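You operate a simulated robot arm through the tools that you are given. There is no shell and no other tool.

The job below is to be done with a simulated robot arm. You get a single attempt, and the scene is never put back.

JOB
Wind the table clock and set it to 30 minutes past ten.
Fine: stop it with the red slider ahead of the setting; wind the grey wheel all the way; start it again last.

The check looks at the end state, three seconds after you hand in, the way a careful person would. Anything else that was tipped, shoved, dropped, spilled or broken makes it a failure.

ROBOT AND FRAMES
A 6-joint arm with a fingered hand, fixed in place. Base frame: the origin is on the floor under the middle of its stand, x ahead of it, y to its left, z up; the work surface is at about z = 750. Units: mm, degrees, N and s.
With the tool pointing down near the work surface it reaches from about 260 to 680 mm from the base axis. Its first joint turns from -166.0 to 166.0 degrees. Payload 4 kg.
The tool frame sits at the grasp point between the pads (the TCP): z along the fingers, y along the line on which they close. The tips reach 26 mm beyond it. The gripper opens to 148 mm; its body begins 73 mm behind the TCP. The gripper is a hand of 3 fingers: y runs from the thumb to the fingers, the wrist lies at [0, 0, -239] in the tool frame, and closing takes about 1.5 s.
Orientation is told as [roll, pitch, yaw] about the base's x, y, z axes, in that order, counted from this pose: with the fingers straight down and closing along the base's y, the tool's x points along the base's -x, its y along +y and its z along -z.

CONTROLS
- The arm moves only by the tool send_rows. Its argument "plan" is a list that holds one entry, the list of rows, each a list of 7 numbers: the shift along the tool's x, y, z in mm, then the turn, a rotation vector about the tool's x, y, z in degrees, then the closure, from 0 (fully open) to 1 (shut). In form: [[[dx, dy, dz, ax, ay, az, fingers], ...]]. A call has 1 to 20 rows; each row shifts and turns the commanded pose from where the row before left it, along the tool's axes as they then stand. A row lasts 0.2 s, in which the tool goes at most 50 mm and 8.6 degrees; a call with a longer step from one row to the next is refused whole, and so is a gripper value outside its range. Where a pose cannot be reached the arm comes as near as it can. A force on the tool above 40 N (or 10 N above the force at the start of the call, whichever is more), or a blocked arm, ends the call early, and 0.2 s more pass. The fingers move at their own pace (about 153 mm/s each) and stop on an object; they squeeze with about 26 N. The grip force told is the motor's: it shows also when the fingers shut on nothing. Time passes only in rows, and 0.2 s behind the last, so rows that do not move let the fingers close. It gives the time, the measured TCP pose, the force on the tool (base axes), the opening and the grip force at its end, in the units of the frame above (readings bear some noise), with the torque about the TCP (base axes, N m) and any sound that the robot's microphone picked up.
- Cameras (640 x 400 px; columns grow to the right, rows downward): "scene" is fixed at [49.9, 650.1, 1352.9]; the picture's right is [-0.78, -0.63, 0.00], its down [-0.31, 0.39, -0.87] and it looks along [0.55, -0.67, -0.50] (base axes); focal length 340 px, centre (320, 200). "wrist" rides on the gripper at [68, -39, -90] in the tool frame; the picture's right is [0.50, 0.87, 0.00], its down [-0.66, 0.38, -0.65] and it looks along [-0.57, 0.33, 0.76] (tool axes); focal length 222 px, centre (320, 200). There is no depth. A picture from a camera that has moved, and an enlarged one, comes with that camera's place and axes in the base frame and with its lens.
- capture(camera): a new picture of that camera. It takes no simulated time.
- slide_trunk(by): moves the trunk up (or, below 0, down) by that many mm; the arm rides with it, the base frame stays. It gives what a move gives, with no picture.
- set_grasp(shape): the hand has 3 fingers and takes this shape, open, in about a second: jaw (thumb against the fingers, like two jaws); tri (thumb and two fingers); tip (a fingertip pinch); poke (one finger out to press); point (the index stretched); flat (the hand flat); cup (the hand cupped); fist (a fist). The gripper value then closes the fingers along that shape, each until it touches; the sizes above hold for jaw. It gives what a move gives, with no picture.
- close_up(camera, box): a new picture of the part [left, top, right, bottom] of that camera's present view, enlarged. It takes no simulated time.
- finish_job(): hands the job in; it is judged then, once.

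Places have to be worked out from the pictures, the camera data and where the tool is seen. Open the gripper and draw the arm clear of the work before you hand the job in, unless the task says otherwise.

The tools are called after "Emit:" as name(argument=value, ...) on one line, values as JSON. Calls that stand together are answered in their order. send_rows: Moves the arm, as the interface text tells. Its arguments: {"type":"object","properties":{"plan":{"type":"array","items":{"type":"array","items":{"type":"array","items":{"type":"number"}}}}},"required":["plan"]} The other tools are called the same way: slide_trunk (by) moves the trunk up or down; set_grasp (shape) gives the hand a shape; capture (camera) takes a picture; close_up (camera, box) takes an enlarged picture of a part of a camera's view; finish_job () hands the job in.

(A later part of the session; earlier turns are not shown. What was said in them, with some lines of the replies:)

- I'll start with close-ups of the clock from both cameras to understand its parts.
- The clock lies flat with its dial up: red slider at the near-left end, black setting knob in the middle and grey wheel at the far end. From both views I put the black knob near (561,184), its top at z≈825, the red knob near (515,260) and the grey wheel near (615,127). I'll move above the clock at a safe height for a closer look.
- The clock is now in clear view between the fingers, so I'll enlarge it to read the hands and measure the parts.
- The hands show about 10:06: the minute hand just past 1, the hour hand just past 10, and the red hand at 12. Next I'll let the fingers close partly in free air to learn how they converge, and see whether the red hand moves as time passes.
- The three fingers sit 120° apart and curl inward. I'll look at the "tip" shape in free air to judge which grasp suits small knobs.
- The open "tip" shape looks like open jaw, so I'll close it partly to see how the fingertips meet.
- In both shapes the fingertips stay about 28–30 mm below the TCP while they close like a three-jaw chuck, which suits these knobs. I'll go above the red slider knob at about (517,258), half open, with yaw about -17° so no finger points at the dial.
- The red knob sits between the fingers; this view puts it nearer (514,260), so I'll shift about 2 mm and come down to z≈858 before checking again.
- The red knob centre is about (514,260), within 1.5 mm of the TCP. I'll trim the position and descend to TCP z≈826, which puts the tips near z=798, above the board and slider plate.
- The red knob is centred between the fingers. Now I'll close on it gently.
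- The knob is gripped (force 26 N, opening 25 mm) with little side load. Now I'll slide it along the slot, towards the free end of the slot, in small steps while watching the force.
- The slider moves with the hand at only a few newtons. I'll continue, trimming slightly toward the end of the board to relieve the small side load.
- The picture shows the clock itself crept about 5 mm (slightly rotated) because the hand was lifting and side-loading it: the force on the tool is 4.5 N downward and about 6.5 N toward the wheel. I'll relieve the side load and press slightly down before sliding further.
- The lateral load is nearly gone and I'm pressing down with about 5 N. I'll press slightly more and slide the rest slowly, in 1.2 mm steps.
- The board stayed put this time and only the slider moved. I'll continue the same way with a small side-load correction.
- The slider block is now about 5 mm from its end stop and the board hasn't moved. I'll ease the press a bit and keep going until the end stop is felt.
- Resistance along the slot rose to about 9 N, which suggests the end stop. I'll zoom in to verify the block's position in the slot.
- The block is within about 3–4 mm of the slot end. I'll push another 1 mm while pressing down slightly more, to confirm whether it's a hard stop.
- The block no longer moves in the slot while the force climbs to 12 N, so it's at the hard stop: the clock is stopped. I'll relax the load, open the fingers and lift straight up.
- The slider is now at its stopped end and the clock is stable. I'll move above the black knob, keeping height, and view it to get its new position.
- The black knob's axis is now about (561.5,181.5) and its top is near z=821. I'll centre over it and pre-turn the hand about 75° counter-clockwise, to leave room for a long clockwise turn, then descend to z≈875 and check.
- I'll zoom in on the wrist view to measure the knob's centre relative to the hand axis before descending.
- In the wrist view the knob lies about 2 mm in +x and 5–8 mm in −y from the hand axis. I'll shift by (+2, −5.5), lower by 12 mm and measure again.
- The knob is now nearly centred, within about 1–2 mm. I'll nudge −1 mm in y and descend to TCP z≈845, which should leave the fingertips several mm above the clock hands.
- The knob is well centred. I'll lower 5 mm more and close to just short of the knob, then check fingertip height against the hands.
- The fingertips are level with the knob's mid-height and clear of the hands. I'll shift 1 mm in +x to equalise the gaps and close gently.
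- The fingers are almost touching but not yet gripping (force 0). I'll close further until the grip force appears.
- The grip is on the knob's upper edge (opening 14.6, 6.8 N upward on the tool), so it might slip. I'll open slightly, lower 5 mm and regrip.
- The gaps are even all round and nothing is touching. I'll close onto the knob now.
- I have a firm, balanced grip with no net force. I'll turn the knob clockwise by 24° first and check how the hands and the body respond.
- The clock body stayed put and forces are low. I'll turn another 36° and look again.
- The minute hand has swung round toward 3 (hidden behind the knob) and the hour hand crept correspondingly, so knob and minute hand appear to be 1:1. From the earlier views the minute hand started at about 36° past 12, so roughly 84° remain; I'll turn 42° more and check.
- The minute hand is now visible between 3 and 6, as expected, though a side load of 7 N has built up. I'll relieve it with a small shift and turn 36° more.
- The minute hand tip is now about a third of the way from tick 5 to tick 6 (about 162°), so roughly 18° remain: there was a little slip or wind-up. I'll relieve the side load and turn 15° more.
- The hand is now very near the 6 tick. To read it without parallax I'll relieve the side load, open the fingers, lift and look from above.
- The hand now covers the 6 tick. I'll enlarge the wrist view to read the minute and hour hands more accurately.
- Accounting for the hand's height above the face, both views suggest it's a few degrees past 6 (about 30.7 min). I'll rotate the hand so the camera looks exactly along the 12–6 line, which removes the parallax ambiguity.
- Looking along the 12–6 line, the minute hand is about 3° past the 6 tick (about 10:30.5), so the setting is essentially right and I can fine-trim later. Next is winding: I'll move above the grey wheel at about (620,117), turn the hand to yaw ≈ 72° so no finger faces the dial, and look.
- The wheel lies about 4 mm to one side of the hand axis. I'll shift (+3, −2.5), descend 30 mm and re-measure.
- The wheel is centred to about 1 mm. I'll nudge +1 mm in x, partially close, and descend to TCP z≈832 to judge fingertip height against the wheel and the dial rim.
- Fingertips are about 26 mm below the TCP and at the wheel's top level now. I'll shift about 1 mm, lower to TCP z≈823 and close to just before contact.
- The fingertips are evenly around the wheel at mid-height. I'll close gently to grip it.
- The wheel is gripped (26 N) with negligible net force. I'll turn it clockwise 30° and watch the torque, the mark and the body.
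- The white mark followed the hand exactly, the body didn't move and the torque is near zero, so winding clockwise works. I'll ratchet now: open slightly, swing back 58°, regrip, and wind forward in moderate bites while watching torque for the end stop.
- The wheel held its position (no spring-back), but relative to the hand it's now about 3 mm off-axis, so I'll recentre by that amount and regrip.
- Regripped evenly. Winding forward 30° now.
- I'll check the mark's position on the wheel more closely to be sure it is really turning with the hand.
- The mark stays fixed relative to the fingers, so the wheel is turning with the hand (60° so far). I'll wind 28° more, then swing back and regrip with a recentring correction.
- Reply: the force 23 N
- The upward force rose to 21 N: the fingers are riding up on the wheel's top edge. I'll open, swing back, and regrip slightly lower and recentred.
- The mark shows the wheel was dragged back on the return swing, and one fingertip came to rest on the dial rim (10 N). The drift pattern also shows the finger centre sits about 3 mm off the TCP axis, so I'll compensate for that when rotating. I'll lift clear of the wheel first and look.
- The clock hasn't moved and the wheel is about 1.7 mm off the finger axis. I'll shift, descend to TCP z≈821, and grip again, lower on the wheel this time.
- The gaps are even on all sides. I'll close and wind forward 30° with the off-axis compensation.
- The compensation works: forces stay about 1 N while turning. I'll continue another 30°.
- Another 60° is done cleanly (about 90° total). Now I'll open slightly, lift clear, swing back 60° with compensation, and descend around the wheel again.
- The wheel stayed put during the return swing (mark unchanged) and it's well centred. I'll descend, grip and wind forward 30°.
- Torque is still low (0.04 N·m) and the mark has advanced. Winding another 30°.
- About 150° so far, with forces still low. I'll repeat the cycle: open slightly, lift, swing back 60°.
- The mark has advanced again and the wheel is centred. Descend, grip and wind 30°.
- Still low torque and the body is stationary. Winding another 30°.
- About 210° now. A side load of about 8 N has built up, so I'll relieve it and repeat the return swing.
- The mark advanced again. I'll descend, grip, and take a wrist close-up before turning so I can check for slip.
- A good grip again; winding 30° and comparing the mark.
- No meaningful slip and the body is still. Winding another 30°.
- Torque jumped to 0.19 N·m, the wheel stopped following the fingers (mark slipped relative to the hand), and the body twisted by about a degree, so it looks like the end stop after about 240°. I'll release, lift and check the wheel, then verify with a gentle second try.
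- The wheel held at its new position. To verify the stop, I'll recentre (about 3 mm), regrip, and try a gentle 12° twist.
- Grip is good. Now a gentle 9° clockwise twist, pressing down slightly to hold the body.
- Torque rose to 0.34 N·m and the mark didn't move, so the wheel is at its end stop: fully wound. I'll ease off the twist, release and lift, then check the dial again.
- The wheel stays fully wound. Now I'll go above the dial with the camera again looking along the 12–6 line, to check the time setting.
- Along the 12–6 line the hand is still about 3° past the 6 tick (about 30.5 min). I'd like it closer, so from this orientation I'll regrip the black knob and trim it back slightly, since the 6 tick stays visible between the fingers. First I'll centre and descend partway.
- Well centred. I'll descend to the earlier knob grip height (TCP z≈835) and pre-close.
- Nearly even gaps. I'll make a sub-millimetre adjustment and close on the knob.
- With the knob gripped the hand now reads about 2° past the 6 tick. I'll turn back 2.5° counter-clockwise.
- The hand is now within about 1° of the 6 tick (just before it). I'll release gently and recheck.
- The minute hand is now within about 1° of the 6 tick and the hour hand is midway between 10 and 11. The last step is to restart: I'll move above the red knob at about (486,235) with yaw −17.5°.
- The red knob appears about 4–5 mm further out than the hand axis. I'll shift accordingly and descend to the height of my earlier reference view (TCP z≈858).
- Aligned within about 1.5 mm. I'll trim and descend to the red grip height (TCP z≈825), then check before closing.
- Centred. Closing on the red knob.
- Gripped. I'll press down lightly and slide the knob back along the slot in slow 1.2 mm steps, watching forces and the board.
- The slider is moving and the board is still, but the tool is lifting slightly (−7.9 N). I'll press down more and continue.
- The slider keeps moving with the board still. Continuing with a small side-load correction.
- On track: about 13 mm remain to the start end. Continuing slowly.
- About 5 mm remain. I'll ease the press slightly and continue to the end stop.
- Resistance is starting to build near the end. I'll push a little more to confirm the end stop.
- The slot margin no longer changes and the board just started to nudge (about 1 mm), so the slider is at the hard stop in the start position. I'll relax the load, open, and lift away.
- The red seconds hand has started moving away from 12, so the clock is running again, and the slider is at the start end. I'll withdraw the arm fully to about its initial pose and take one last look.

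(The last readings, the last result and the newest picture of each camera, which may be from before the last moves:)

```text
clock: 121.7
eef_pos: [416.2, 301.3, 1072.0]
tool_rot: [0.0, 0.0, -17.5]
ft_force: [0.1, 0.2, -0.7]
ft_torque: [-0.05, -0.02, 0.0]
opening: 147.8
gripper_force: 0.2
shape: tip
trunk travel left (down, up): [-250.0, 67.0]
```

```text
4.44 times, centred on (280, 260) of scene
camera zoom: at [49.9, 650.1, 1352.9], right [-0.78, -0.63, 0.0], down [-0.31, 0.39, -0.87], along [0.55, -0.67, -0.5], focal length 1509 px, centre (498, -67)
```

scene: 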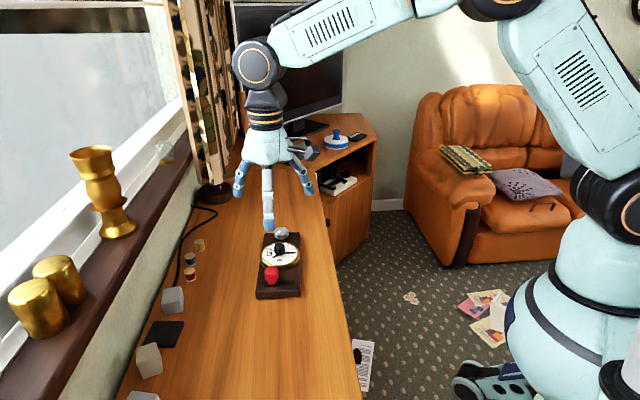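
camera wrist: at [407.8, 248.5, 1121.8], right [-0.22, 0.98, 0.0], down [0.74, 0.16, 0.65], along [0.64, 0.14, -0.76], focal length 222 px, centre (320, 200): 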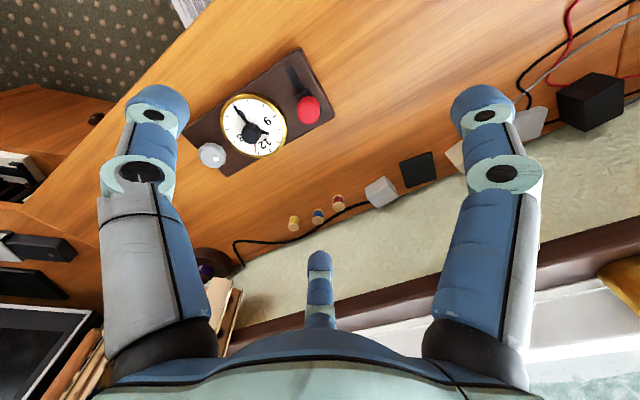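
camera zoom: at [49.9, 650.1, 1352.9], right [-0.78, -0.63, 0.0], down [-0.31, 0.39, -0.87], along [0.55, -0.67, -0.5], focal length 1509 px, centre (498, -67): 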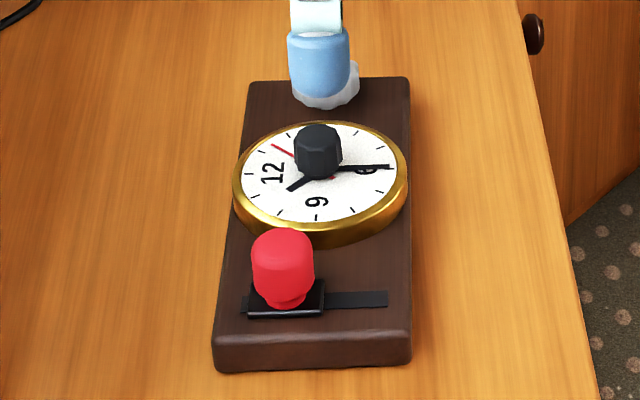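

The seconds hand is advancing and the minute hand is on the 6 tick, with the hour hand midway between 10 and 11. The wheel is fully wound, the slider is at the start end, the surroundings are undisturbed, and the arm is open and clear, so I'm handing in.

Emit:
finish_job()

```text
The job is handed in.
```

I wound the clock fully, set it to half past ten and started it again. It has been handed in, but no verdict came back.

- **Stopping:** I slid the red slider to its stop before setting the time.
- **Setting:** The minute hand is within about 1° of the 6 tick, just short of it when I let go. The hour hand sits midway between 10 and 11. My first setting ended up about 3° past the tick, so I trimmed it back.
- **Winding:** I turned the grey wheel clockwise about 240° until it reached its end stop. A second gentle twist raised the torque, but the wheel did not move.
- **Starting:** The red slider is back at its original end. The seconds hand was moving in the last pictures.

The clock itself shifted about 5 mm and turned slightly while I first moved the slider. It shifted by another millimetre or so near the end. Nothing else appeared moved in the last pictures, and the arm is open and clear of the clock.
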